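You operate a simulated robot arm through the tools that you are given. There is no shell and no other tool.

The job below is to be done with a simulated robot arm. You get a single attempt, and the scene is never put back.

Task
Dry the wet wash on the orange cope with the box fan.
Fine: plug the fan in, red line up, while it is off, turn it along the bench, run it till the wash is dry, switch it off.
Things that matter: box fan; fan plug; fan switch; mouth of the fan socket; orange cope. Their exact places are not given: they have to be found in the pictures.

It is judged by the outcome, as a careful person would: the job done as asked, and still so three seconds after it is handed in. It fails if anything else is knocked over, pushed out of place, dropped, spilled or broken.

Robot
A 7-joint arm with a two-finger gripper on a trunk, on a base that drives. Base frame: it is fixed to the floor where the robot stands at the start and does not move with it; the origin is under the middle of the robot, x ahead of it, y to its left, z up; the surface under the hand at the start is at about z = 94. Units: cm, degrees, N and s.
With the tool pointing down near the work surface it reaches from about 30 to 76 cm from the robot's upright axis, wherever it stands. Its first joint turns from -143.0 to 143.0 degrees. Places, roughly: box fan [60, 30, 110]; fan plug (3x8x3 cm) [70, 0, 100]; fan switch [50, 30, 130]; mouth of the fan socket [80, 0, 100]; orange cope (21x18x5 cm) [50, -20, 100]. Payload 2.45 kg.
Tool frame: the origin (TCP) lies between the finger pads and is the grasp point; the fingertips stand 2.6 cm ahead of it; z points along the fingers, y is the line along which they close. Largest opening 9.6 cm; the body of the gripper starts 6.9 cm behind the TCP.
Orientation is that of the tool frame in the base frame, as a unit quaternion [w, x, y, z]. With the fingers straight down and closing along the base's y, the tool's x points along the base's -x, its y along +y and its z along -z.

Tools
- The arm moves only by the tool apply_moves. Its argument "targets" is a list of rows, each an object of numbers (a shift or turn left out is 0, a gripper value left out holds the last): "dx", "dy", "dz": the shift along the tool's x, y, z in cm; "rx", "ry", "rz": the turn, a rotation vector about the tool's x, y, z in degrees; "claw": the finger opening in cm, from 0 to 9.6. In form: [{"dx": .., "dy": .., "dz": .., "rx": .., "ry": .., "rz": .., "claw": ..}, ...]. A call has 1 to 20 rows; each row shifts and turns the commanded pose from where the row before left it, along the tool's axes as they then stand. Each row takes 0.2 s and may step no farther than 5 cm and 8.6 degrees from the row before; otherwise, or with a gripper value out of range, the whole call is refused. Where a pose cannot be reached the arm comes as near as it can. A force on the tool above 50 N (or 10 N above the force at the start of the call, whichever is more), or a blocked arm, ends the call early, and 0.2 s more pass. Each finger halts on what it meets, pressing with about 25 N; the grip force reading is that of the motor and also rises with nothing between the fingers. The clock runs only during rows and for 0.2 s after the last one: add rows that do not move to give the fingers time. It gives the time, the measured TCP pose, the force on the tool (base axes), the opening and the grip force at its end, in the units of the frame above (readings bear some noise), with the torque about the TCP (base axes, N m) and any sound that the robot's microphone picked up.
- Cameras (640 x 400 px; columns grow to the right, rows downward): "scene" is now at [1.72, 18.44, 153.71]; the picture's right is [-0.05, -1.00, 0.00], its down [-0.64, 0.03, -0.77] and it looks along [0.77, -0.04, -0.64] (base axes); focal length 296 px, centre (320, 200). "wrist" rides on the gripper at [8.2, 0.3, -9.8] in the tool frame; the picture's right is [-0.04, 1.00, 0.00], its down [-0.73, -0.03, -0.68] and it looks along [-0.68, -0.03, 0.73] (tool axes); focal length 256 px, centre (320, 200).
- get_image(camera): a new picture of that camera. It takes no simulated time.
- move_column(by): slides the trunk up (or, below 0, down) by that many cm; the arm and the scene camera ride with it, the base frame stays. It gives what a move gives, with no picture.
- drive_base(legs): drives the robot by 1 to 6 legs, each [ahead, turn to the left] in cm and degrees, along the robot's own axes; the way and the turn of a leg run together, so that a leg with both is an arc; at most 150 cm and 180 degrees a leg. The arm and the cameras ride along, it lands a little off, and it stops where it bumps. It gives what a move gives.
- head_to(pan, tilt): turns the head with the scene camera to pan (to the left, within 155 degrees either way) and tilt (down, from -29 to 69), counted from straight ahead of the robot. It gives what a move gives.
- measure_at(camera, pixels): for up to 12 pixels [column, row] of the newest picture of that camera ("zoom" is the newest enlarged one), the place [x, y, z] in the base frame of the surface seen there, good to about 0.3 cm, but the place of the scene camera against the robot may be out by one fixed shift of up to 2.5 cm in any direction. It takes no simulated time.
- zoom(camera, box): a new picture of the part [left, top, right, bottom] of that camera's present view, enlarged. It takes no simulated time.
- hand_in(): hands the job in; it is judged then, once.

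Unless the task says otherwise, let go and move clear before handing in.

The tools are called by a JSON object that holds its "fn" and its "kwargs". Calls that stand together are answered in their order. apply_moves: Moves the arm, as the interface text tells. Its arguments: {"type":"object","properties":{"targets":{"type":"array","items":{"type":"object","properties":{"dx":{"type":"number"},"dy":{"type":"number"},"dz":{"type":"number"},"rx":{"type":"number"},"ry":{"type":"number"},"rz":{"type":"number"},"claw":{"type":"number"}}}}},"required":["targets"]} The other tools are called the same way: move_column (by) slides the trunk up or down; drive_base (legs) drives the base; head_to (pan, tilt) turns the head that bears the scene camera; get_image (camera) takes a picture; measure_at (camera, pixels) gives the place of the surface under pixels of a picture; zoom (camera, box) takes an enlarged picture of a part of a camera's view; hand_in () hands the job in.

At the start:

```text
clock: 0.0
eef_pos: [39.71, 7.6, 99.94]
tcp_rot: [0.0, 0.0, 1.0, 0.0]
contact_force: [-0.3, 0.1, -0.3]
moment: [-0.01, 0.03, -0.02]
opening: 9.62
grasp_force: 0.1
trunk travel left (down, up): [-57.5, 6.5]
robot x, y, heading: [-0.21, 0.1, 0.0]
head pan, tilt: [-2.8, 39.7]
```

scene: 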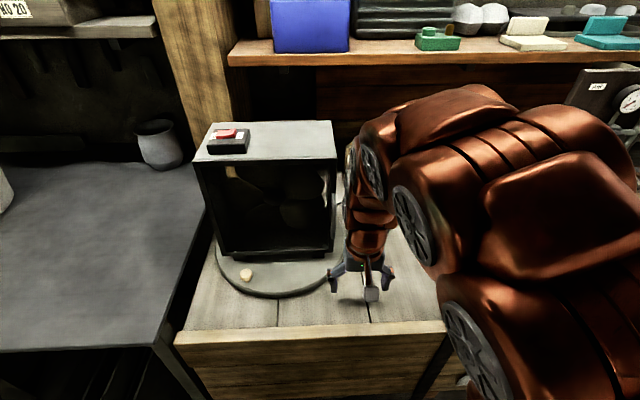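
wrist: 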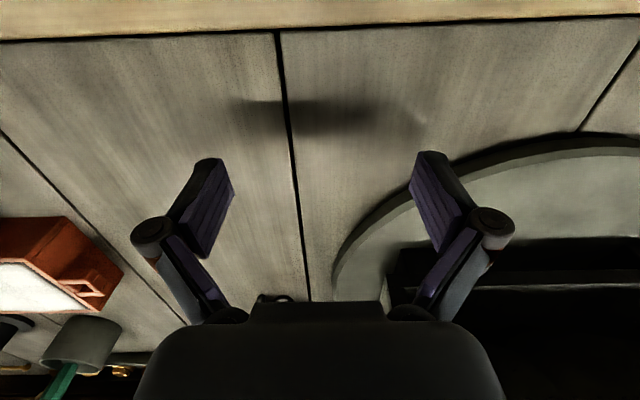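

The scene picture shows the fan on a turntable (round plate, knob near (246,274)) with a red rocker on top at (227,133); the arm hides the right half of the bench. I'll look closer at the fan and at the wrist view before moving.

{"fn": "zoom", "kwargs": {"camera": "scene", "box": [180, 110, 400, 310]}}

{"fn": "zoom", "kwargs": {"camera": "wrist", "box": [0, 180, 320, 400]}}

{"fn": "measure_at", "kwargs": {"camera": "scene", "pixels": [[246, 274], [227, 133], [228, 147], [200, 158], [333, 155], [222, 250], [330, 250], [212, 122], [333, 122], [280, 297], [290, 310], [370, 295]]}}

{"fn": "measure_at", "kwargs": {"camera": "wrist", "pixels": [[40, 285], [90, 285], [80, 340], [120, 372], [50, 225], [340, 280], [150, 150], [280, 150], [460, 160], [560, 200]]}}

```text
2.00 times, centred on (290, 210) of scene
```

zoom: 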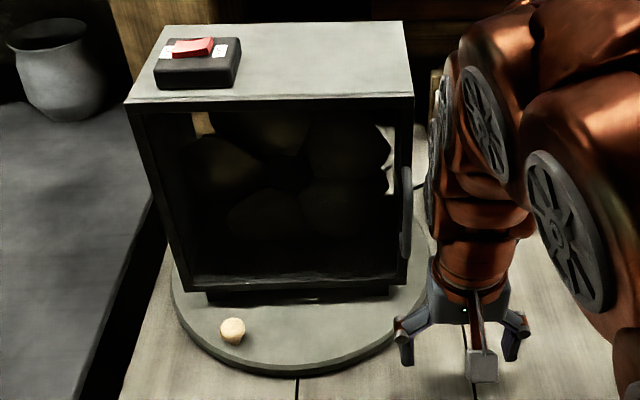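

```text
1.82 times, centred on (160, 290) of wrist
```

zoom: 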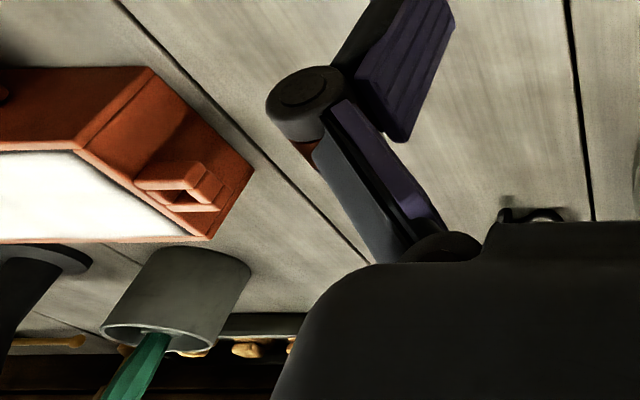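

```text
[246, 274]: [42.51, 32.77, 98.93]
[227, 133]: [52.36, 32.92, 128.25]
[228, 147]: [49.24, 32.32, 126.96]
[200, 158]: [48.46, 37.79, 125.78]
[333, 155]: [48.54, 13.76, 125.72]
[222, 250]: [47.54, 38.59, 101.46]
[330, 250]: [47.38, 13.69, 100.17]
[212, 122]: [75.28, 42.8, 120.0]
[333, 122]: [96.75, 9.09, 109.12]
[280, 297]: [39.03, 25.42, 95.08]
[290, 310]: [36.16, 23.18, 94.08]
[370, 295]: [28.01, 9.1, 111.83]
```

```text
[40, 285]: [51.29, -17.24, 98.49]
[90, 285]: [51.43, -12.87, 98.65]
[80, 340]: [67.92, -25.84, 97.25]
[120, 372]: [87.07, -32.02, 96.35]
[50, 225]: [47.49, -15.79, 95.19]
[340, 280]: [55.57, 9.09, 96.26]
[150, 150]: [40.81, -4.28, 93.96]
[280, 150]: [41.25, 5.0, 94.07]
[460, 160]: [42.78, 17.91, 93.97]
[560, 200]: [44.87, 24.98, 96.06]
```

The fan front face is at x≈48, y 14–38, top z≈126; the knob of the turntable is at about (42.5, 32.8, 99). I'll raise the arm straight up to see the right side of the bench from the wrist camera.

{"fn": "apply_moves", "kwargs": {"targets": [{"dz": -4}, {"dz": -4}, {"dz": -4}, {"dz": -4}, {"dz": -4}, {"dz": -4}, {"dy": -4}, {"dy": -4}, {"dy": -4}, {}]}}

{"fn": "get_image", "kwargs": {"camera": "wrist"}}

{"fn": "get_image", "kwargs": {"camera": "scene"}}

```text
clock: 2.2
eef_pos: [39.82, -4.03, 124.29]
tcp_rot: [0.0, -0.001, 1.0, 0.0]
contact_force: [-0.4, 0.0, 1.1]
moment: [-0.03, 0.02, 0.02]
opening: 9.61
grasp_force: 0.1
trunk travel left (down, up): [-57.5, 6.5]
robot x, y, heading: [-0.06, -0.05, 0.0]
head pan, tilt: [-2.8, 39.7]
```

```text
taken
```

wrist: 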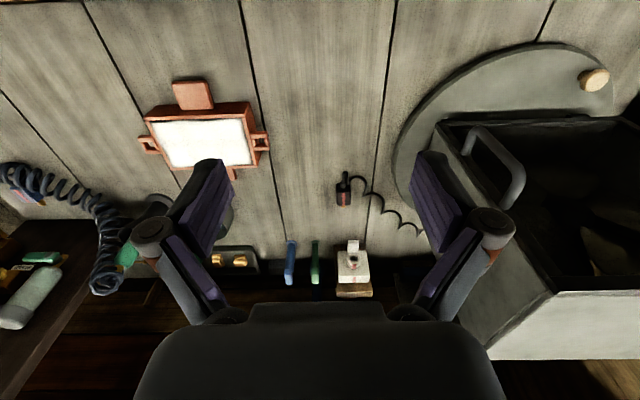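

```text
taken
```

scene: 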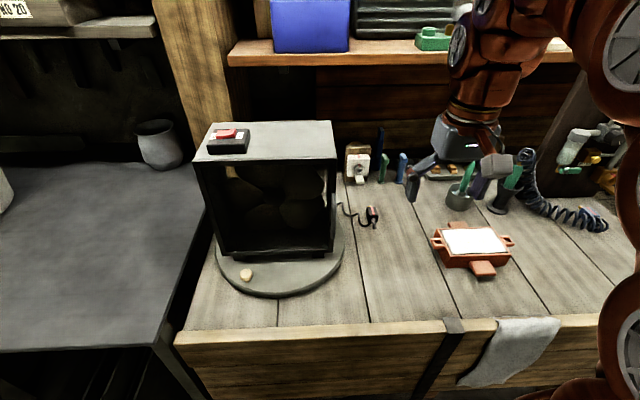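

Now the plug (scene (373,216)), the socket (357,168) and the orange cope (475,245) are in view. I'll zoom in on each and measure.

{"fn": "zoom", "kwargs": {"camera": "scene", "box": [325, 135, 405, 235]}}

{"fn": "measure_at", "kwargs": {"camera": "scene", "pixels": [[373, 212], [374, 225], [370, 218], [352, 206], [358, 168], [357, 180], [350, 150], [370, 160], [475, 240], [435, 240], [510, 240], [483, 268]]}}

{"fn": "zoom", "kwargs": {"camera": "wrist", "box": [270, 160, 430, 310]}}

{"fn": "measure_at", "kwargs": {"camera": "wrist", "pixels": [[344, 184], [344, 200], [345, 175], [353, 248], [352, 262], [355, 285], [355, 293], [594, 80], [500, 150], [518, 180], [200, 140], [465, 150]]}}

```text
4.00 times, centred on (365, 185) of scene
```

zoom: 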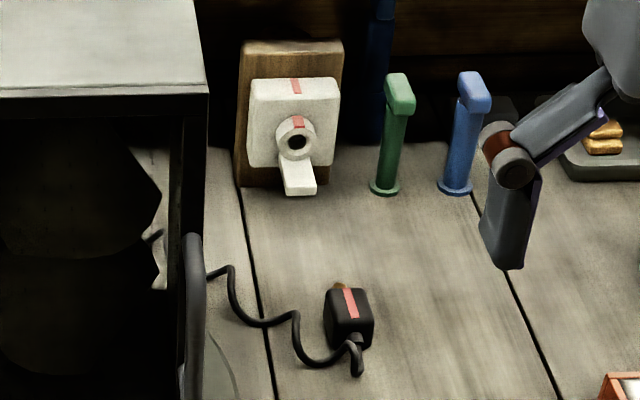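

```text
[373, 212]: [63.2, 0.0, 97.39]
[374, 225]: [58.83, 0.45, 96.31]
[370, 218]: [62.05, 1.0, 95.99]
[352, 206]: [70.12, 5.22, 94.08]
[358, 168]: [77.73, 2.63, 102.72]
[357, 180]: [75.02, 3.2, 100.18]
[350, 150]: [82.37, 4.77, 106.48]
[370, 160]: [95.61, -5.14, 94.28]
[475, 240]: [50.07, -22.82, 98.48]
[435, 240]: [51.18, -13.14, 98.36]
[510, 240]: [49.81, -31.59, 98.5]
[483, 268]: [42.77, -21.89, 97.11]
```

```text
2.67 times, centred on (350, 235) of wrist
```

zoom: 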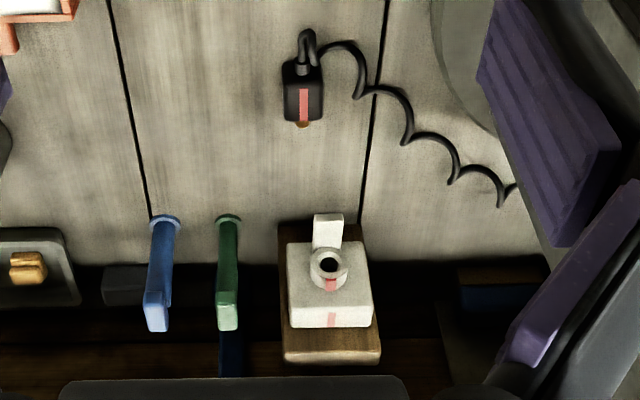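

```text
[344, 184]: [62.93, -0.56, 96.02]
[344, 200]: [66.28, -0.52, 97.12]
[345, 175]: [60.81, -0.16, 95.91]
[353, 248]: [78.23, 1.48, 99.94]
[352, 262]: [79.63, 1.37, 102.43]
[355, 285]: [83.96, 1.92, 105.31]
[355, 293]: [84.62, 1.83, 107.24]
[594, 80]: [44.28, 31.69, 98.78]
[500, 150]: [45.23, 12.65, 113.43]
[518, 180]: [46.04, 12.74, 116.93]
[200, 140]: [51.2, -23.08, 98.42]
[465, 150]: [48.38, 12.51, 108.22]
```

Plug lies red line up with its pin towards +x near (64,-0.5,96); socket mouth near (79.5,1.4,101). Next I'll zoom on the switch, the cope and the socket for details.

{"fn": "zoom", "kwargs": {"camera": "scene", "box": [190, 110, 270, 160]}}

{"fn": "zoom", "kwargs": {"camera": "scene", "box": [420, 210, 530, 290]}}

{"fn": "zoom", "kwargs": {"camera": "wrist", "box": [380, 20, 640, 200]}}

{"fn": "zoom", "kwargs": {"camera": "scene", "box": [335, 140, 385, 240]}}

```text
8.00 times, centred on (230, 135) of scene
```

zoom: 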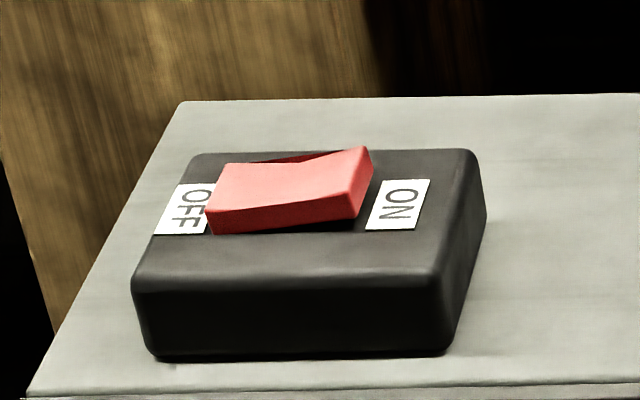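

```text
5.00 times, centred on (475, 250) of scene
```

zoom: 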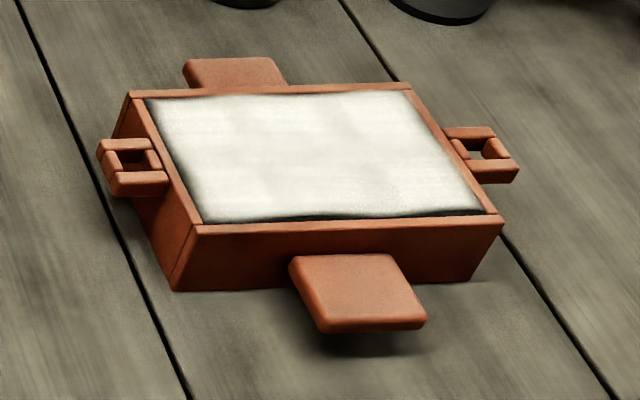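

```text
2.22 times, centred on (510, 110) of wrist
```

zoom: 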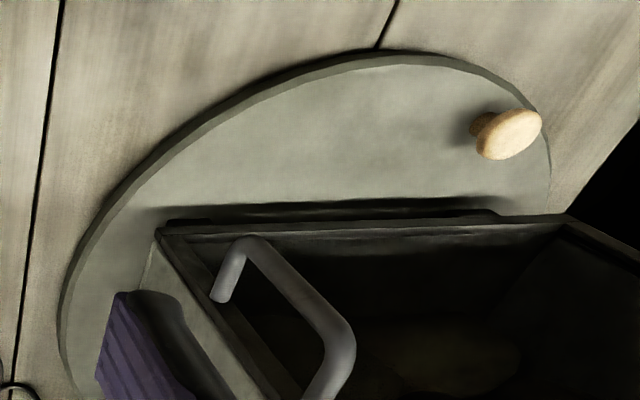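

```text
4.00 times, centred on (360, 190) of scene
```

zoom: 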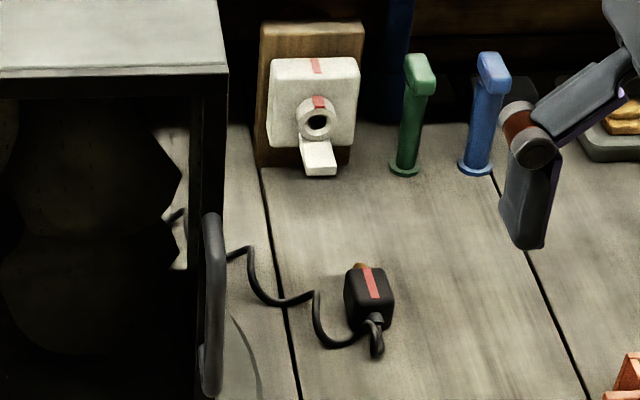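

The rocker's OFF (left) end is down, so the fan is off. I'll bring the wrist camera nearer to the plug and socket for exact measurements.

{"fn": "apply_moves", "kwargs": {"targets": [{"dx": -3.5, "dy": 1, "dz": 2.5}, {"dx": -3.5, "dy": 1, "dz": 2.5}, {"dx": -3.5, "dy": 1, "dz": 2.5}, {"dx": -3.5, "dy": 1, "dz": 2.5}, {"dx": -2, "dz": 2}, {}]}}

{"fn": "get_image", "kwargs": {"camera": "wrist"}}

{"fn": "zoom", "kwargs": {"camera": "wrist", "box": [240, 90, 400, 300]}}

```text
clock: 3.6
eef_pos: [55.69, -0.17, 111.66]
tcp_rot: [0.0, 0.0, 1.0, 0.0]
contact_force: [-0.9, 0.2, 0.4]
moment: [-0.02, 0.01, 0.01]
opening: 9.6
grasp_force: 0.0
trunk travel left (down, up): [-57.5, 6.5]
robot x, y, heading: [-0.03, 0.16, -0.1]
head pan, tilt: [-2.8, 39.7]
```

```text
taken
```

wrist: 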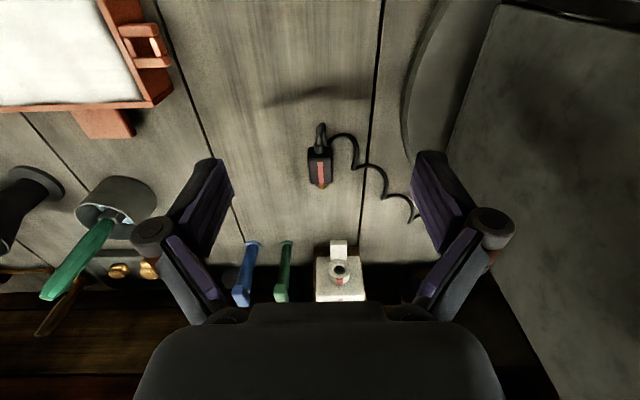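

```text
1.90 times, centred on (320, 195) of wrist
```

zoom: 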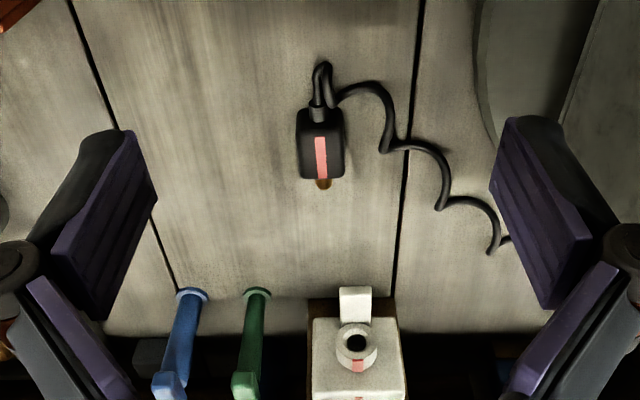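

{"fn": "zoom", "kwargs": {"camera": "wrist", "box": [290, 115, 354, 205]}}

{"fn": "measure_at", "kwargs": {"camera": "wrist", "pixels": [[309, 152], [331, 152], [320, 158], [320, 170], [320, 182], [321, 187], [320, 148], [309, 180], [331, 180], [320, 143], [320, 128], [320, 163]]}}

{"fn": "zoom", "kwargs": {"camera": "wrist", "box": [300, 230, 380, 305]}}

{"fn": "measure_at", "kwargs": {"camera": "wrist", "pixels": [[339, 270], [328, 270], [350, 270], [339, 261], [339, 278], [339, 283], [338, 242], [338, 250], [317, 265], [362, 265], [320, 295], [358, 295]]}}

```text
4.44 times, centred on (322, 160) of wrist
```

zoom: 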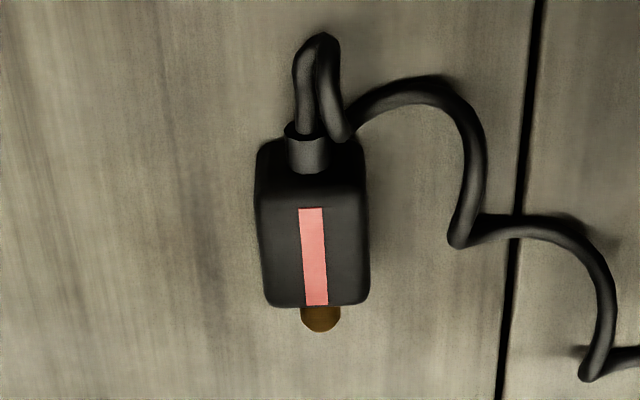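

```text
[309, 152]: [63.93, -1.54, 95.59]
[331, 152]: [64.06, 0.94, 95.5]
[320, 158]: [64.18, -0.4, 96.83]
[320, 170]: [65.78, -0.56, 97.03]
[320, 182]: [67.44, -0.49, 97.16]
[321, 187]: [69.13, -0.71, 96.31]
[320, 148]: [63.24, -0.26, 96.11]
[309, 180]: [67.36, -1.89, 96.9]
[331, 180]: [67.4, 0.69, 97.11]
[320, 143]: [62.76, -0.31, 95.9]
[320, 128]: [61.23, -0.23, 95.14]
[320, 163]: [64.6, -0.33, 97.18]
```

```text
5.33 times, centred on (340, 268) of wrist
```

zoom: 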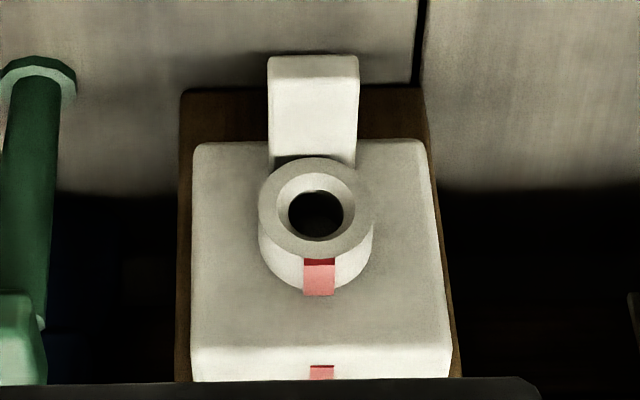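

```text
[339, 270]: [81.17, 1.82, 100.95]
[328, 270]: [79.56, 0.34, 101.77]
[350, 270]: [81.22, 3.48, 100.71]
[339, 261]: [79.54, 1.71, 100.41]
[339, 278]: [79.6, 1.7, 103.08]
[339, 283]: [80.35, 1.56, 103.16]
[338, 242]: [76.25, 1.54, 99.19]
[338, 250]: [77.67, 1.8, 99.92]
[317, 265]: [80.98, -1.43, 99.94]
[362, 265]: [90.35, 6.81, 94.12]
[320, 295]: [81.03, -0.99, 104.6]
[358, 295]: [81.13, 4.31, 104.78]
```

The plug body spans x≈63.2–67.7 at y≈-0.4 (top z 97.1), the socket mouth ring is at about (79.5, 1.7, 101.6) facing -x. Full insertion needs TCP x≈77, near the reach limit, so I'll tilt the tool 30° forward (fingers pointing ahead and down) and look again.

{"fn": "apply_moves", "kwargs": {"targets": [{"ry": -7.5}, {"ry": -7.5}, {"ry": -7.5}, {"ry": -7.5}, {}]}}

{"fn": "get_image", "kwargs": {"camera": "wrist"}}

{"fn": "get_image", "kwargs": {"camera": "scene"}}

```text
clock: 4.8
eef_pos: [55.78, -0.27, 111.93]
tcp_rot: [0.26, -0.001, 0.966, 0.0]
contact_force: [0.8, 0.0, -0.6]
moment: [0.0, 0.0, 0.01]
opening: 9.61
grasp_force: 0.0
trunk travel left (down, up): [-57.5, 6.5]
robot x, y, heading: [0.14, -0.38, -0.2]
head pan, tilt: [-2.8, 39.7]
```

```text
taken
```

wrist: 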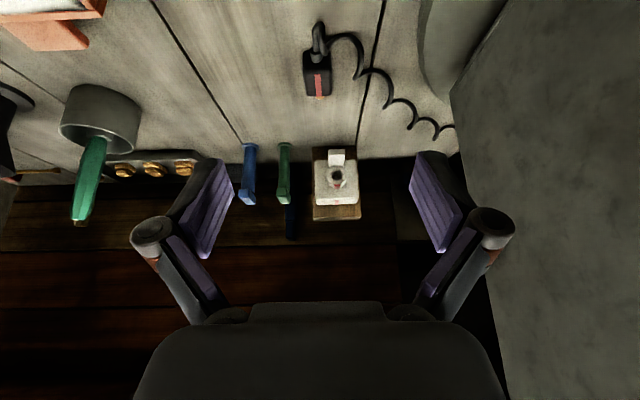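

```text
taken
```

scene: 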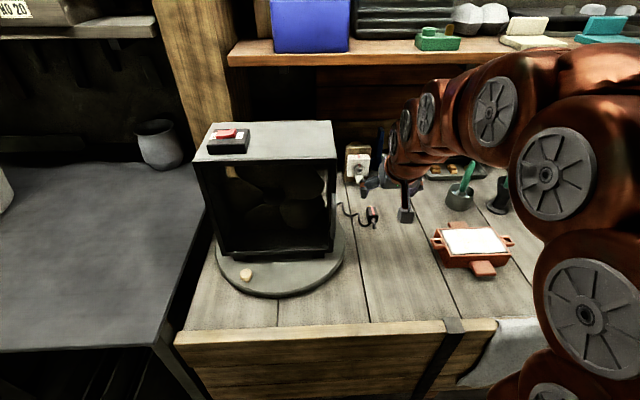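

The tilt is fine and nothing is touched. I'll re-measure plug and socket (ring at wrist (337,177)) from this view.

{"fn": "zoom", "kwargs": {"camera": "wrist", "box": [300, 140, 380, 225]}}

{"fn": "zoom", "kwargs": {"camera": "wrist", "box": [285, 10, 365, 110]}}

{"fn": "measure_at", "kwargs": {"camera": "wrist", "pixels": [[330, 177], [345, 177], [337, 169], [337, 185], [337, 154], [337, 162], [318, 75], [318, 92], [319, 98], [317, 55], [306, 75], [328, 75]]}}

{"fn": "measure_at", "kwargs": {"camera": "scene", "pixels": [[435, 55], [500, 55], [360, 58], [420, 150]]}}

```text
4.71 times, centred on (340, 182) of wrist
```

zoom: 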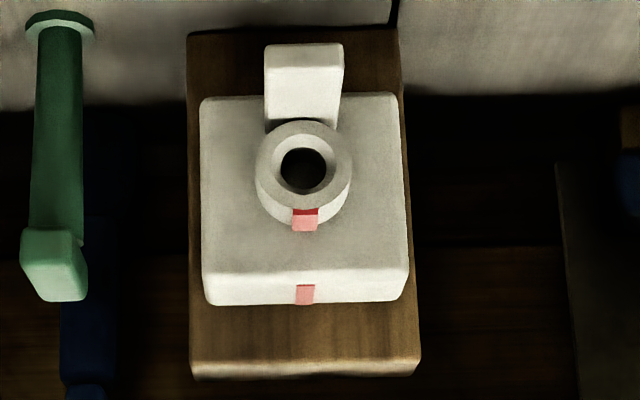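

```text
4.00 times, centred on (325, 60) of wrist
```

zoom: 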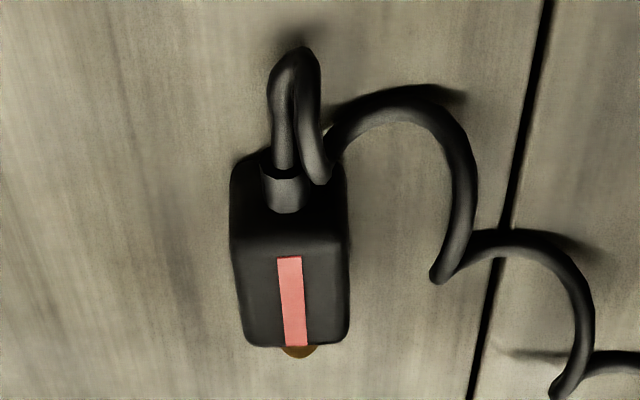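

```text
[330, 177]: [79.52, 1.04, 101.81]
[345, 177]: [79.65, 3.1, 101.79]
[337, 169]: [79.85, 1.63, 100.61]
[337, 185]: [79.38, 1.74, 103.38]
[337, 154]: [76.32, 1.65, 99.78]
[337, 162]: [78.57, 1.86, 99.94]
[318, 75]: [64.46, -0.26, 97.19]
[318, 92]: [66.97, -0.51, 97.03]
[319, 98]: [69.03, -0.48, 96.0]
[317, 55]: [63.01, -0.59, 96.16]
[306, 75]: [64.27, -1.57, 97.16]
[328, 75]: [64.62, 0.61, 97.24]
```

```text
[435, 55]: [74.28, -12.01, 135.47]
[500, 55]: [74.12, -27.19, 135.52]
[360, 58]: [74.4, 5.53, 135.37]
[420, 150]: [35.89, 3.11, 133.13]
```

Both views agree: mouth centre ≈ (79.5, 1.8, 101.65). Before descending I'll check where the cord loops lie so a finger does not land on it.

{"fn": "measure_at", "kwargs": {"camera": "wrist", "pixels": [[345, 33], [355, 42], [360, 55], [357, 70], [362, 77], [375, 68], [388, 78], [390, 95], [384, 107], [395, 100], [412, 105], [410, 125]]}}

```text
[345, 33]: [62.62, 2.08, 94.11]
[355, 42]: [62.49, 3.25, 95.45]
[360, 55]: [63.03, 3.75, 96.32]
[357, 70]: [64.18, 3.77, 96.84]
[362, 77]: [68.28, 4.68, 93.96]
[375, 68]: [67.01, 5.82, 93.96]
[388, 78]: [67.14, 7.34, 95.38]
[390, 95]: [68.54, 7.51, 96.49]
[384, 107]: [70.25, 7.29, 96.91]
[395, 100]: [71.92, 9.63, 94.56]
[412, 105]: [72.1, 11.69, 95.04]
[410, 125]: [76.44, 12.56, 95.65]
```

The nearest cord loop is at (63–64, 3.75, 96.5), so I'll pre-close to 4.8 cm and go to a point above the plug.

{"fn": "apply_moves", "kwargs": {"targets": [{"claw": 4.8}, {}, {}, {"dx": -0.54, "dz": 3.46, "dy": -0.05}, {"dx": -0.54, "dz": 3.46, "dy": -0.05}, {"dx": -0.54, "dz": 3.46, "dy": -0.05}, {"dx": -0.54, "dz": 3.46, "dy": -0.05}, {}, {}]}}

{"fn": "get_image", "kwargs": {"camera": "wrist"}}

{"fn": "zoom", "kwargs": {"camera": "scene", "box": [335, 150, 435, 240]}}

```text
clock: 6.8
eef_pos: [64.68, -0.45, 101.12]
tcp_rot: [0.259, 0.0, 0.966, 0.0]
contact_force: [0.3, 0.9, 0.0]
moment: [0.03, 0.01, 0.01]
opening: 4.81
grasp_force: 0.1
trunk travel left (down, up): [-57.5, 6.5]
robot x, y, heading: [0.21, 0.22, -0.0]
head pan, tilt: [-2.8, 39.7]
```

```text
taken
```

wrist: 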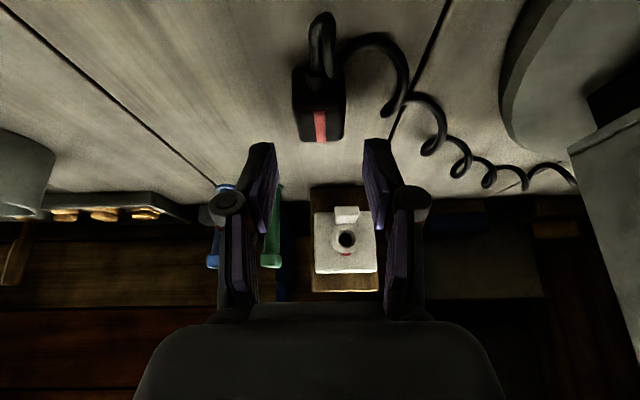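

```text
4.44 times, centred on (385, 195) of scene
```

zoom: 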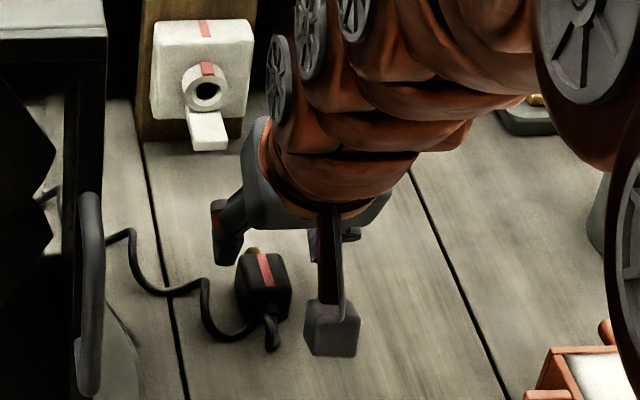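

The plug (wrist (320,110)) is centred between the fingertips (columns 265/380). I'll descend 3.9 cm vertically, closing after.

{"fn": "apply_moves", "kwargs": {"targets": [{"dx": 0.65, "dz": 1.13}, {"dx": 0.65, "dz": 1.13}, {"dx": 0.6, "dz": 1.04}, {"dx": 0.05, "dz": 0.09}, {}]}}

{"fn": "get_image", "kwargs": {"camera": "wrist"}}

```text
clock: 8.0
eef_pos: [64.5, -0.55, 97.19]
tcp_rot: [0.259, 0.0, 0.966, 0.0]
contact_force: [0.0, -0.2, -0.1]
moment: [0.01, 0.01, 0.0]
opening: 4.79
grasp_force: 0.1
trunk travel left (down, up): [-57.5, 6.5]
robot x, y, heading: [-0.12, 0.0, 0.1]
head pan, tilt: [-2.8, 39.7]
```

```text
taken
```

wrist: 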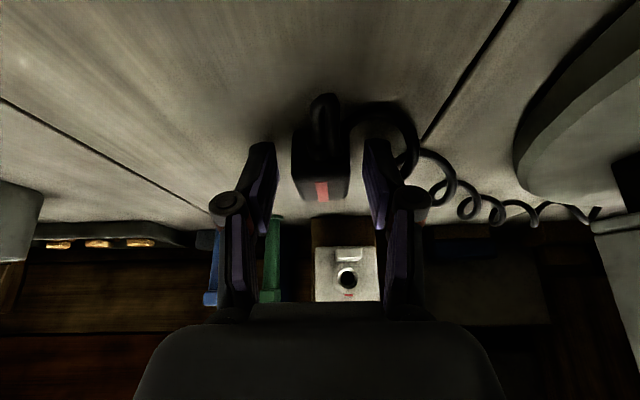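

The fingers straddle the plug with no contact force. I'll close the gripper.

{"fn": "apply_moves", "kwargs": {"targets": [{"claw": 2.2}, {}, {}, {}, {}]}}

{"fn": "get_image", "kwargs": {"camera": "wrist"}}

```text
clock: 9.2
eef_pos: [64.6, -0.54, 97.18]
tcp_rot: [0.258, 0.001, 0.966, 0.0]
contact_force: [-0.6, 0.5, 0.5]
moment: [-0.01, -0.01, 0.01]
opening: 2.91
grasp_force: 25.6
trunk travel left (down, up): [-57.5, 6.5]
robot x, y, heading: [-0.07, 0.07, -0.1]
head pan, tilt: [-2.8, 39.7]
```

```text
taken
```

wrist: 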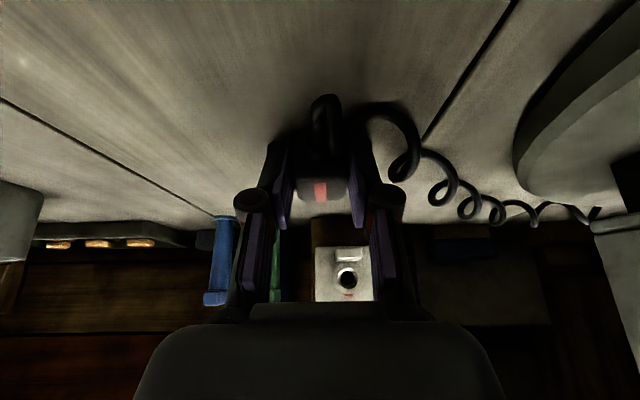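

Plug is gripped (2.91 cm, 25.6 N). I'll lift about 6.1 cm and shift to y≈1.8, still short of the socket, and check alignment.

{"fn": "apply_moves", "kwargs": {"targets": [{"dx": -0.5, "dz": -0.88}, {"dx": -1, "dz": -1.73}, {"dx": -1, "dz": -1.73, "dy": 0.6}, {"dx": -0.55, "dz": -0.95, "dy": 0.6}, {"dy": 0.6}, {"dy": 0.54}, {}, {}]}}

{"fn": "get_image", "kwargs": {"camera": "wrist"}}

{"fn": "zoom", "kwargs": {"camera": "wrist", "box": [250, 80, 410, 320]}}

{"fn": "zoom", "kwargs": {"camera": "scene", "box": [335, 140, 415, 240]}}

```text
clock: 11.0
eef_pos: [64.47, 1.76, 103.29]
tcp_rot: [0.259, 0.0, 0.966, 0.0]
contact_force: [-1.2, 0.4, -0.8]
moment: [0.0, 0.02, 0.01]
opening: 2.2
grasp_force: 0.1
trunk travel left (down, up): [-57.5, 6.5]
robot x, y, heading: [0.09, -0.11, 0.0]
head pan, tilt: [-2.8, 39.7]
```

```text
taken
```

wrist: 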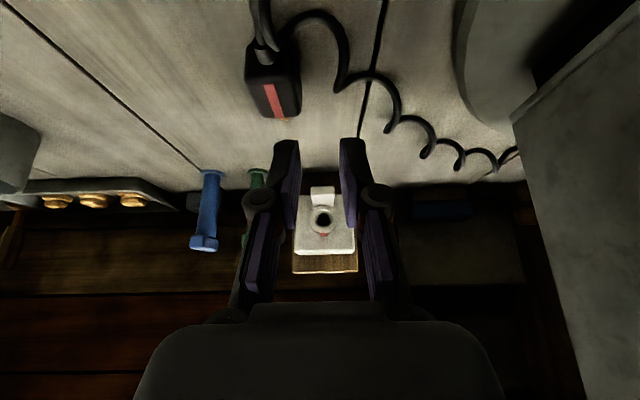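

```text
1.67 times, centred on (330, 200) of wrist
```

zoom: 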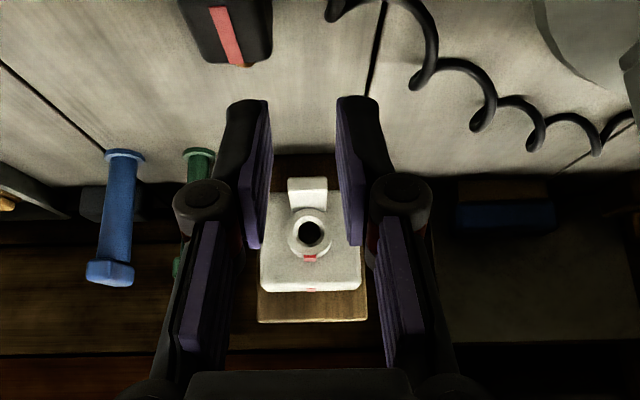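

```text
4.00 times, centred on (375, 190) of scene
```

zoom: 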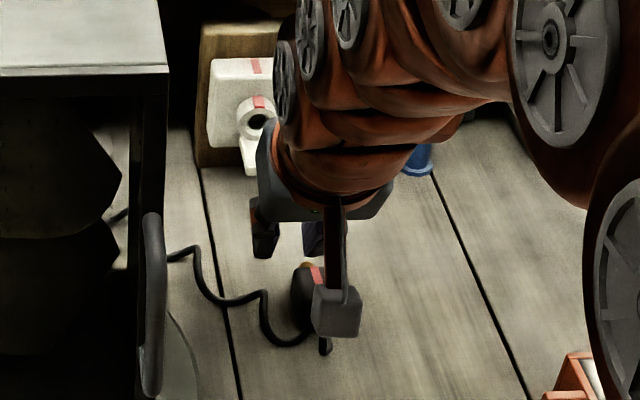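

The plug slipped out during the lift (opening 2.2, no grip force) and now lies slightly yawed at wrist (272,85). I'll look at it closely.

{"fn": "apply_moves", "kwargs": {"targets": [{"dx": -1, "dz": -3}, {"dx": 1, "dz": -3, "claw": 4.8}, {"dx": 1, "dz": -3}, {}, {}]}}

{"fn": "get_image", "kwargs": {"camera": "wrist"}}

{"fn": "zoom", "kwargs": {"camera": "wrist", "box": [220, 10, 380, 110]}}

```text
clock: 12.2
eef_pos: [59.19, 2.0, 110.56]
tcp_rot: [0.258, 0.0, 0.966, 0.0]
contact_force: [-0.1, 0.1, -0.1]
moment: [0.03, 0.01, 0.0]
opening: 4.79
grasp_force: 0.1
trunk travel left (down, up): [-57.5, 6.5]
robot x, y, heading: [0.11, -0.18, -0.3]
head pan, tilt: [-2.8, 39.7]
```

```text
taken
```

wrist: 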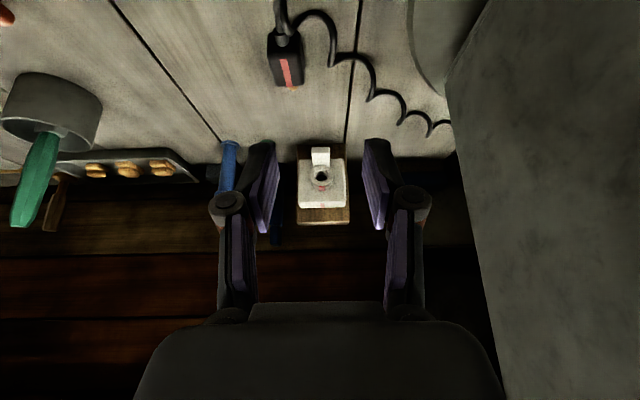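

```text
4.00 times, centred on (300, 60) of wrist
```

zoom: 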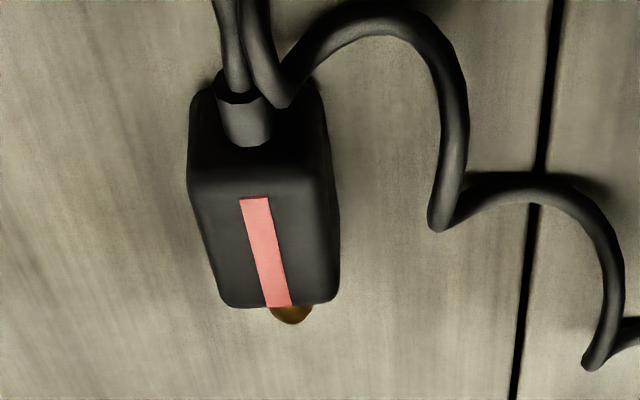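

{"fn": "measure_at", "kwargs": {"camera": "zoom", "pixels": [[252, 205], [275, 300], [293, 320], [245, 140], [205, 210], [315, 200], [230, 290], [325, 285], [263, 250], [235, 90], [190, 180], [325, 150]]}}

{"fn": "get_image", "kwargs": {"camera": "scene"}}

```text
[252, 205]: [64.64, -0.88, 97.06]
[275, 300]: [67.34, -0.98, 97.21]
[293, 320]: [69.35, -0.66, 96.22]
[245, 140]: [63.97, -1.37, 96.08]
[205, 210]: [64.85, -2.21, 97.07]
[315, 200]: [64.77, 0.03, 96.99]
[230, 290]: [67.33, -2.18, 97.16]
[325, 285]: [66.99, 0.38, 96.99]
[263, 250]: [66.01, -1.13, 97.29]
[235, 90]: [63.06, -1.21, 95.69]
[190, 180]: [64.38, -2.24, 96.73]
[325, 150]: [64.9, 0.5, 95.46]
```

```text
taken
```

scene: 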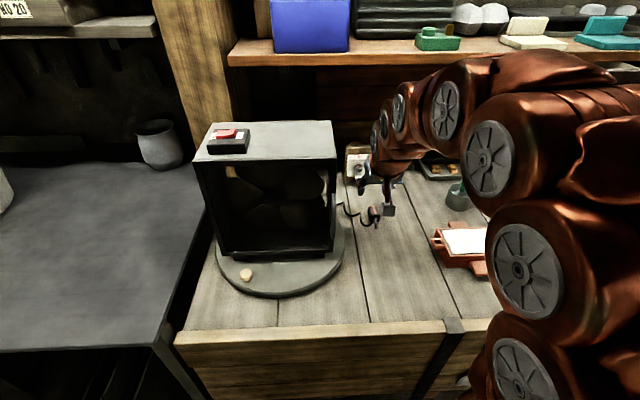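

The plug is still red line up, now centred at y≈-0.95 and yawed about 5°. I'll re-grasp, this time with full closing force and a check after a 1 cm lift.

{"fn": "apply_moves", "kwargs": {"targets": [{"dz": 2.745, "dy": -0.74}, {"dz": 2.745, "dy": -0.74}, {"dz": 2.745, "dy": -0.74}, {"dz": 2.745, "dy": -0.74}, {"rz": 0}, {"dx": 0.65, "dz": 1.13}, {"dx": 0.65, "dz": 1.13}, {"dx": 0.6, "dz": 1.04}, {"dx": 0.1, "dz": 0.17}, {}, {}]}}

{"fn": "get_image", "kwargs": {"camera": "wrist"}}

```text
clock: 14.6
eef_pos: [64.81, -1.13, 97.02]
tcp_rot: [0.259, 0.0, 0.966, 0.0]
contact_force: [0.7, -0.5, 0.4]
moment: [0.02, -0.02, 0.0]
opening: 4.82
grasp_force: 0.0
trunk travel left (down, up): [-57.5, 6.5]
robot x, y, heading: [-0.05, 0.27, -0.3]
head pan, tilt: [-2.8, 39.7]
```

```text
taken
```

wrist: 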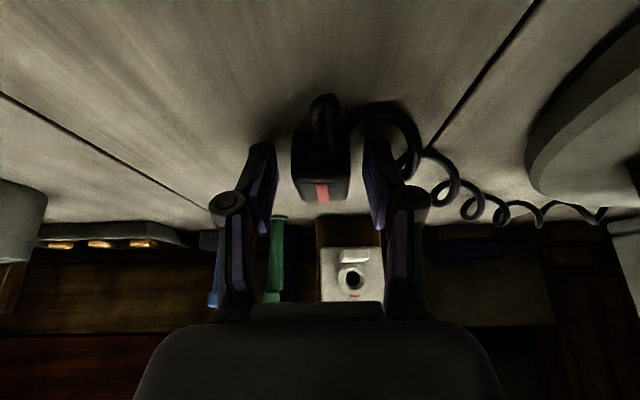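

{"fn": "apply_moves", "kwargs": {"targets": [{"claw": 0}, {}, {}, {}, {}]}}

{"fn": "apply_moves", "kwargs": {"targets": [{"dx": -0.1, "dz": -0.17}, {"dx": -0.15, "dz": -0.26}, {"dx": -0.25, "dz": -0.43}, {}]}}

{"fn": "get_image", "kwargs": {"camera": "wrist"}}

{"fn": "zoom", "kwargs": {"camera": "wrist", "box": [240, 80, 440, 310]}}

```text
clock: 15.8
eef_pos: [64.66, -1.01, 97.1]
tcp_rot: [0.259, 0.001, 0.966, -0.001]
contact_force: [-0.4, 0.0, 0.8]
moment: [-0.02, -0.02, -0.01]
opening: 2.9
grasp_force: 24.9
trunk travel left (down, up): [-57.5, 6.5]
robot x, y, heading: [0.12, -0.02, -0.2]
head pan, tilt: [-2.8, 39.7]
```

```text
clock: 16.8
eef_pos: [64.62, -1.05, 98.14]
tcp_rot: [0.259, 0.0, 0.966, 0.0]
contact_force: [0.2, 0.3, -0.5]
moment: [0.01, -0.01, -0.01]
opening: 2.89
grasp_force: 24.9
trunk travel left (down, up): [-57.5, 6.5]
robot x, y, heading: [-0.21, 0.13, 0.1]
head pan, tilt: [-2.8, 39.7]
```

```text
taken
```

wrist: 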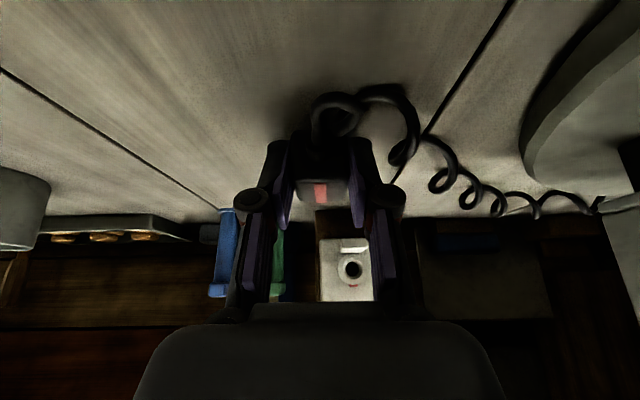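

```text
1.74 times, centred on (340, 195) of wrist
```

zoom: 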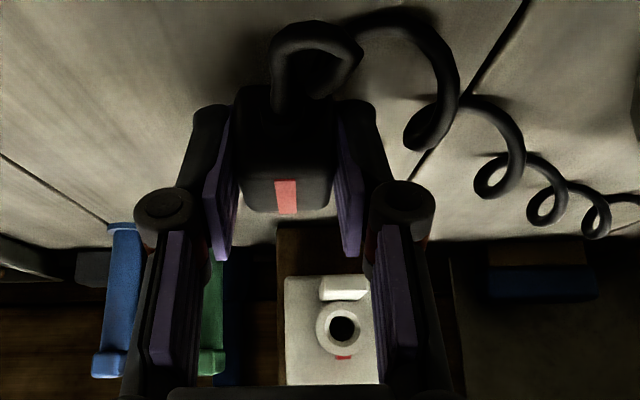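

The plug now comes up with the grip (2.89 cm, 24.9 N). I'll lift the rest slowly in small steps.

{"fn": "apply_moves", "kwargs": {"targets": [{"dx": -0.25, "dz": -0.43}, {"dx": -0.25, "dz": -0.43}, {"dx": -0.25, "dz": -0.43}, {"dx": -0.25, "dz": -0.43}, {"dx": -0.25, "dz": -0.43}, {}]}}

{"fn": "get_image", "kwargs": {"camera": "wrist"}}

```text
clock: 18.2
eef_pos: [64.67, -1.01, 100.61]
tcp_rot: [0.259, 0.001, 0.966, -0.001]
contact_force: [-0.1, -0.9, -0.3]
moment: [-0.01, 0.0, -0.01]
opening: 2.93
grasp_force: 24.6
trunk travel left (down, up): [-57.5, 6.5]
robot x, y, heading: [-0.16, -0.16, -0.0]
head pan, tilt: [-2.8, 39.7]
```

```text
taken
```

wrist: 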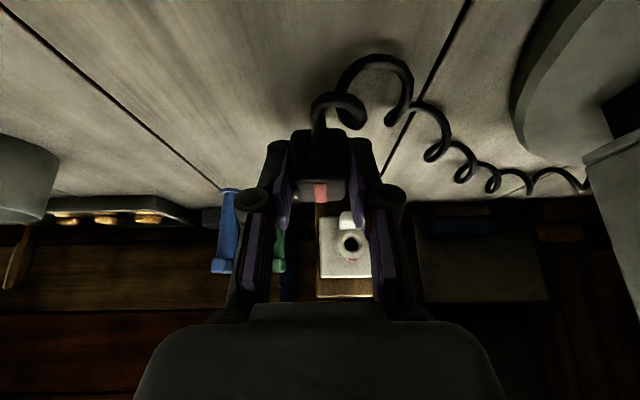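

Still held. Continue up to z≈103.2 and across to y≈1.8.

{"fn": "apply_moves", "kwargs": {"targets": [{"dx": -0.33, "dz": -0.57}, {"dx": -0.33, "dz": -0.57}, {"dx": -0.33, "dz": -0.57}, {"dx": -0.33, "dz": -0.57}, {"dy": 0.4}, {"dy": 0.4}, {"dy": 0.4}, {"dy": 0.4}, {"dy": 0.4}, {"dy": 0.4}, {"dy": 0.4}, {}, {}]}}

{"fn": "get_image", "kwargs": {"camera": "wrist"}}

{"fn": "zoom", "kwargs": {"camera": "wrist", "box": [270, 130, 380, 300]}}

{"fn": "zoom", "kwargs": {"camera": "scene", "box": [335, 140, 415, 240]}}

```text
clock: 21.0
eef_pos: [64.84, 1.72, 103.11]
tcp_rot: [0.259, 0.0, 0.966, 0.0]
contact_force: [-0.7, -0.1, -1.0]
moment: [-0.03, 0.0, -0.01]
opening: 2.9
grasp_force: 24.8
trunk travel left (down, up): [-57.5, 6.5]
robot x, y, heading: [-0.15, -0.12, -0.4]
head pan, tilt: [-2.8, 39.7]
```

```text
taken
```

wrist: 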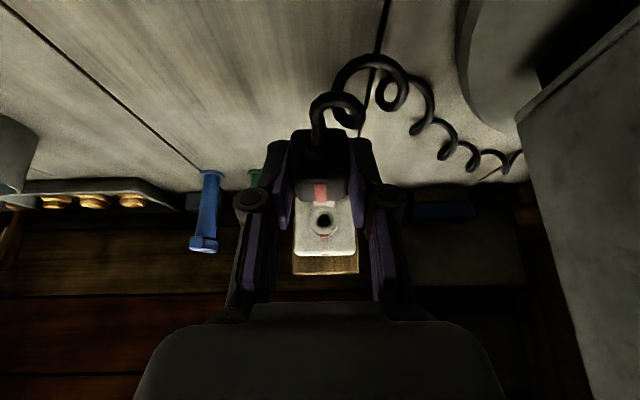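

```text
2.35 times, centred on (325, 215) of wrist
```

zoom: 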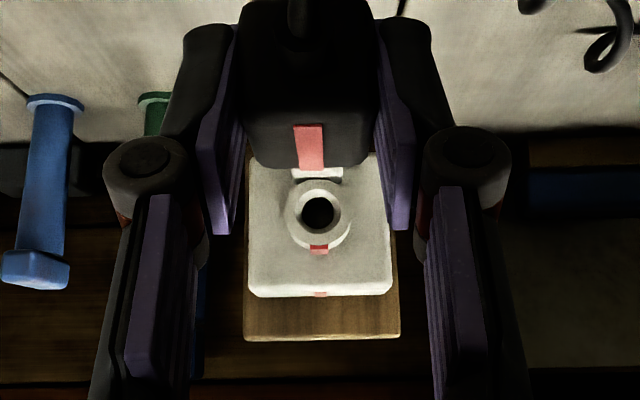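

```text
4.00 times, centred on (375, 190) of scene
```

zoom: 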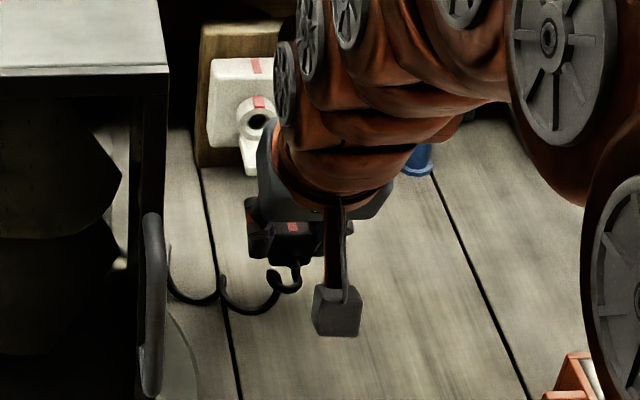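

The plug hangs red line up between the fingers, in front of the socket. I'll measure the plug's stripe and the ring in the same picture to compare.

{"fn": "measure_at", "kwargs": {"camera": "zoom", "pixels": [[400, 125]]}}

{"fn": "measure_at", "kwargs": {"camera": "wrist", "pixels": [[320, 186], [321, 198], [303, 195], [339, 195], [314, 220], [332, 220], [323, 211], [323, 231], [323, 234], [323, 204], [298, 225], [352, 225]]}}

```text
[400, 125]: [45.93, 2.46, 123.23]
```

```text
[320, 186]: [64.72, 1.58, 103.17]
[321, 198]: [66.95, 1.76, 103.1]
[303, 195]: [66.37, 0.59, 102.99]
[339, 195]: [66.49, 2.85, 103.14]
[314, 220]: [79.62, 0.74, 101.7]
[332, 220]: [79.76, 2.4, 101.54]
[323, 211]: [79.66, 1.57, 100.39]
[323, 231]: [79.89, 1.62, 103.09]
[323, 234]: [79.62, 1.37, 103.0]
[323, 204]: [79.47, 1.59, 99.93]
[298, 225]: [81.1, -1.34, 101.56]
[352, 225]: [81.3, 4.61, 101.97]
```

Stripe/plug centre y≈1.72 vs ring centre 1.64, plug centre z≈101.55 vs ring 101.67: nearly aligned. I'll raise 0.1, nudge -0.05 in y and advance 8 cm to just before the mouth.

{"fn": "apply_moves", "kwargs": {"targets": [{"dx": -0.05, "dz": -0.087, "dy": -0.06}, {"dx": -0.866, "dz": 0.5}, {"dx": -0.866, "dz": 0.5}, {"dx": -0.866, "dz": 0.5}, {"dx": -0.866, "dz": 0.5}, {"dx": -0.866, "dz": 0.5}, {"dx": -0.866, "dz": 0.5}, {"dx": -0.866, "dz": 0.5}, {"dx": -0.866, "dz": 0.5}, {}, {}]}}

{"fn": "get_image", "kwargs": {"camera": "wrist"}}

{"fn": "zoom", "kwargs": {"camera": "wrist", "box": [270, 130, 380, 260]}}

{"fn": "zoom", "kwargs": {"camera": "scene", "box": [335, 130, 415, 230]}}

```text
clock: 23.4
eef_pos: [72.56, 1.66, 103.24]
tcp_rot: [0.259, 0.0, 0.966, 0.001]
contact_force: [-0.7, 0.6, -0.4]
moment: [0.0, 0.0, -0.02]
opening: 2.88
grasp_force: 25.0
trunk travel left (down, up): [-57.5, 6.5]
robot x, y, heading: [0.14, -0.11, 0.1]
head pan, tilt: [-2.8, 39.7]
```

```text
taken
```

wrist: 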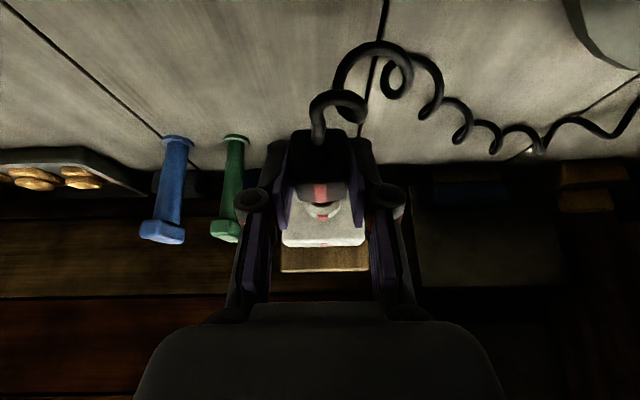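

```text
3.08 times, centred on (325, 195) of wrist
```

zoom: 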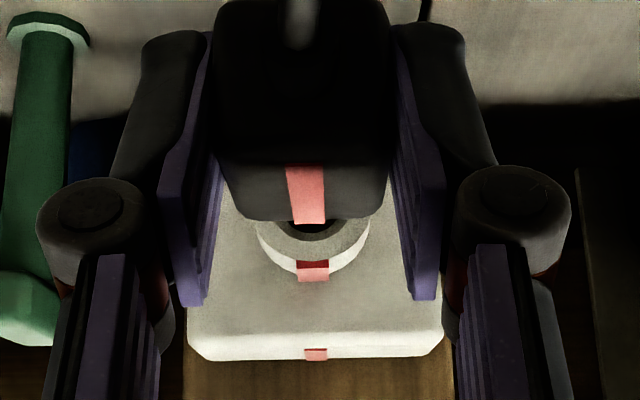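

```text
4.00 times, centred on (375, 180) of scene
```

zoom: 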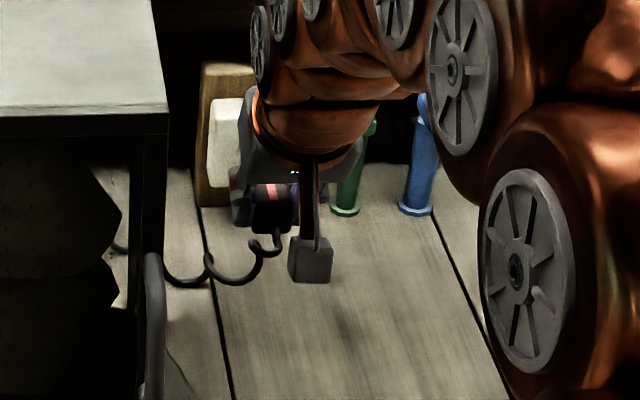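

Aligned closely: the stripe's front end (zoom (308,215)) sits over the ring mark (zoom (313,268)). I'll measure both once more before inserting.

{"fn": "measure_at", "kwargs": {"camera": "wrist", "pixels": [[320, 190], [320, 200], [298, 197], [340, 197], [323, 213], [322, 217], [322, 221], [306, 213], [338, 211], [287, 220], [358, 220], [323, 232]]}}

```text
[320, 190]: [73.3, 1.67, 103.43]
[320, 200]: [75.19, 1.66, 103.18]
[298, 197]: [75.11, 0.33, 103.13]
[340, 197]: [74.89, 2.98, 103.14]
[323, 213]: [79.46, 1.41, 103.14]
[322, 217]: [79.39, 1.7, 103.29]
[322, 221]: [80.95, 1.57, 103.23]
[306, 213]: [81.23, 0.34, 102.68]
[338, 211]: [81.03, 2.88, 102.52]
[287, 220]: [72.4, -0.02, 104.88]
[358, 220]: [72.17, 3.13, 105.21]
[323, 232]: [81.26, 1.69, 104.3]
```

Plug and ring agree within 0.1 cm in y and z. Advancing slowly to bring the pin into the mouth.

{"fn": "apply_moves", "kwargs": {"targets": [{"dx": -0.433, "dz": 0.25}, {"dx": -0.433, "dz": 0.25}, {"dx": -0.433, "dz": 0.25}, {"dx": -0.433, "dz": 0.25}, {"dx": -0.26, "dz": 0.15}, {"dx": -0.26, "dz": 0.15}, {}]}}

{"fn": "zoom", "kwargs": {"camera": "wrist", "box": [270, 130, 380, 260]}}

```text
clock: 25.0
eef_pos: [75.27, 1.63, 103.24]
tcp_rot: [0.26, 0.0, 0.966, 0.0]
contact_force: [-0.2, 0.0, -1.5]
moment: [0.0, 0.06, 0.0]
opening: 2.91
grasp_force: 25.0
trunk travel left (down, up): [-57.5, 6.5]
robot x, y, heading: [0.14, 0.01, -0.1]
head pan, tilt: [-2.8, 39.7]
```

```text
3.08 times, centred on (325, 195) of wrist
```

zoom: 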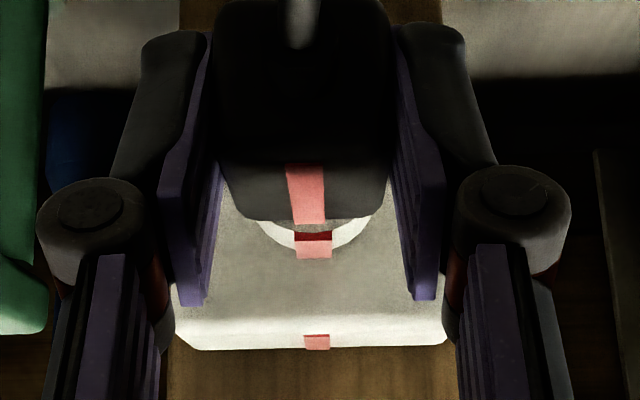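

The pin is entering with almost no force. Continue in small steps until it seats.

{"fn": "apply_moves", "kwargs": {"targets": [{"dx": -0.26, "dz": 0.15}, {"dx": -0.26, "dz": 0.15}, {"dx": -0.26, "dz": 0.15}, {}]}}

{"fn": "zoom", "kwargs": {"camera": "wrist", "box": [270, 130, 380, 260]}}

{"fn": "measure_at", "kwargs": {"camera": "wrist", "pixels": [[320, 200], [321, 208], [321, 213]]}}

```text
clock: 26.0
eef_pos: [76.09, 1.45, 103.26]
tcp_rot: [0.258, 0.0, 0.966, -0.001]
contact_force: [-1.2, 2.8, -6.6]
moment: [0.04, 0.29, 0.09]
opening: 2.94
grasp_force: 24.6
trunk travel left (down, up): [-57.5, 6.5]
robot x, y, heading: [0.1, -0.26, -0.2]
head pan, tilt: [-2.8, 39.7]
```

```text
3.08 times, centred on (325, 195) of wrist
```

zoom: 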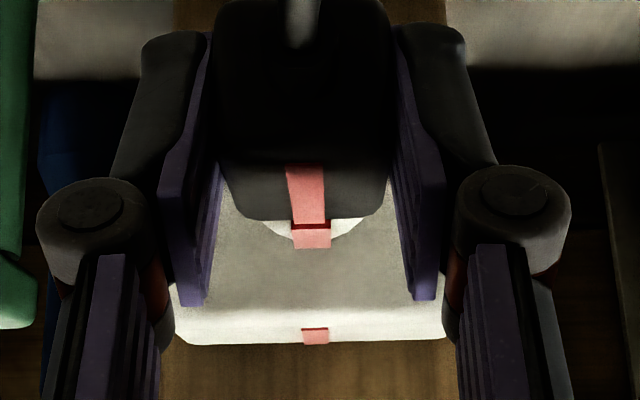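

```text
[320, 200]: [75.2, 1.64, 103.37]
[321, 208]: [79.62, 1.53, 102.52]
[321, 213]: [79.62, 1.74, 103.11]
```

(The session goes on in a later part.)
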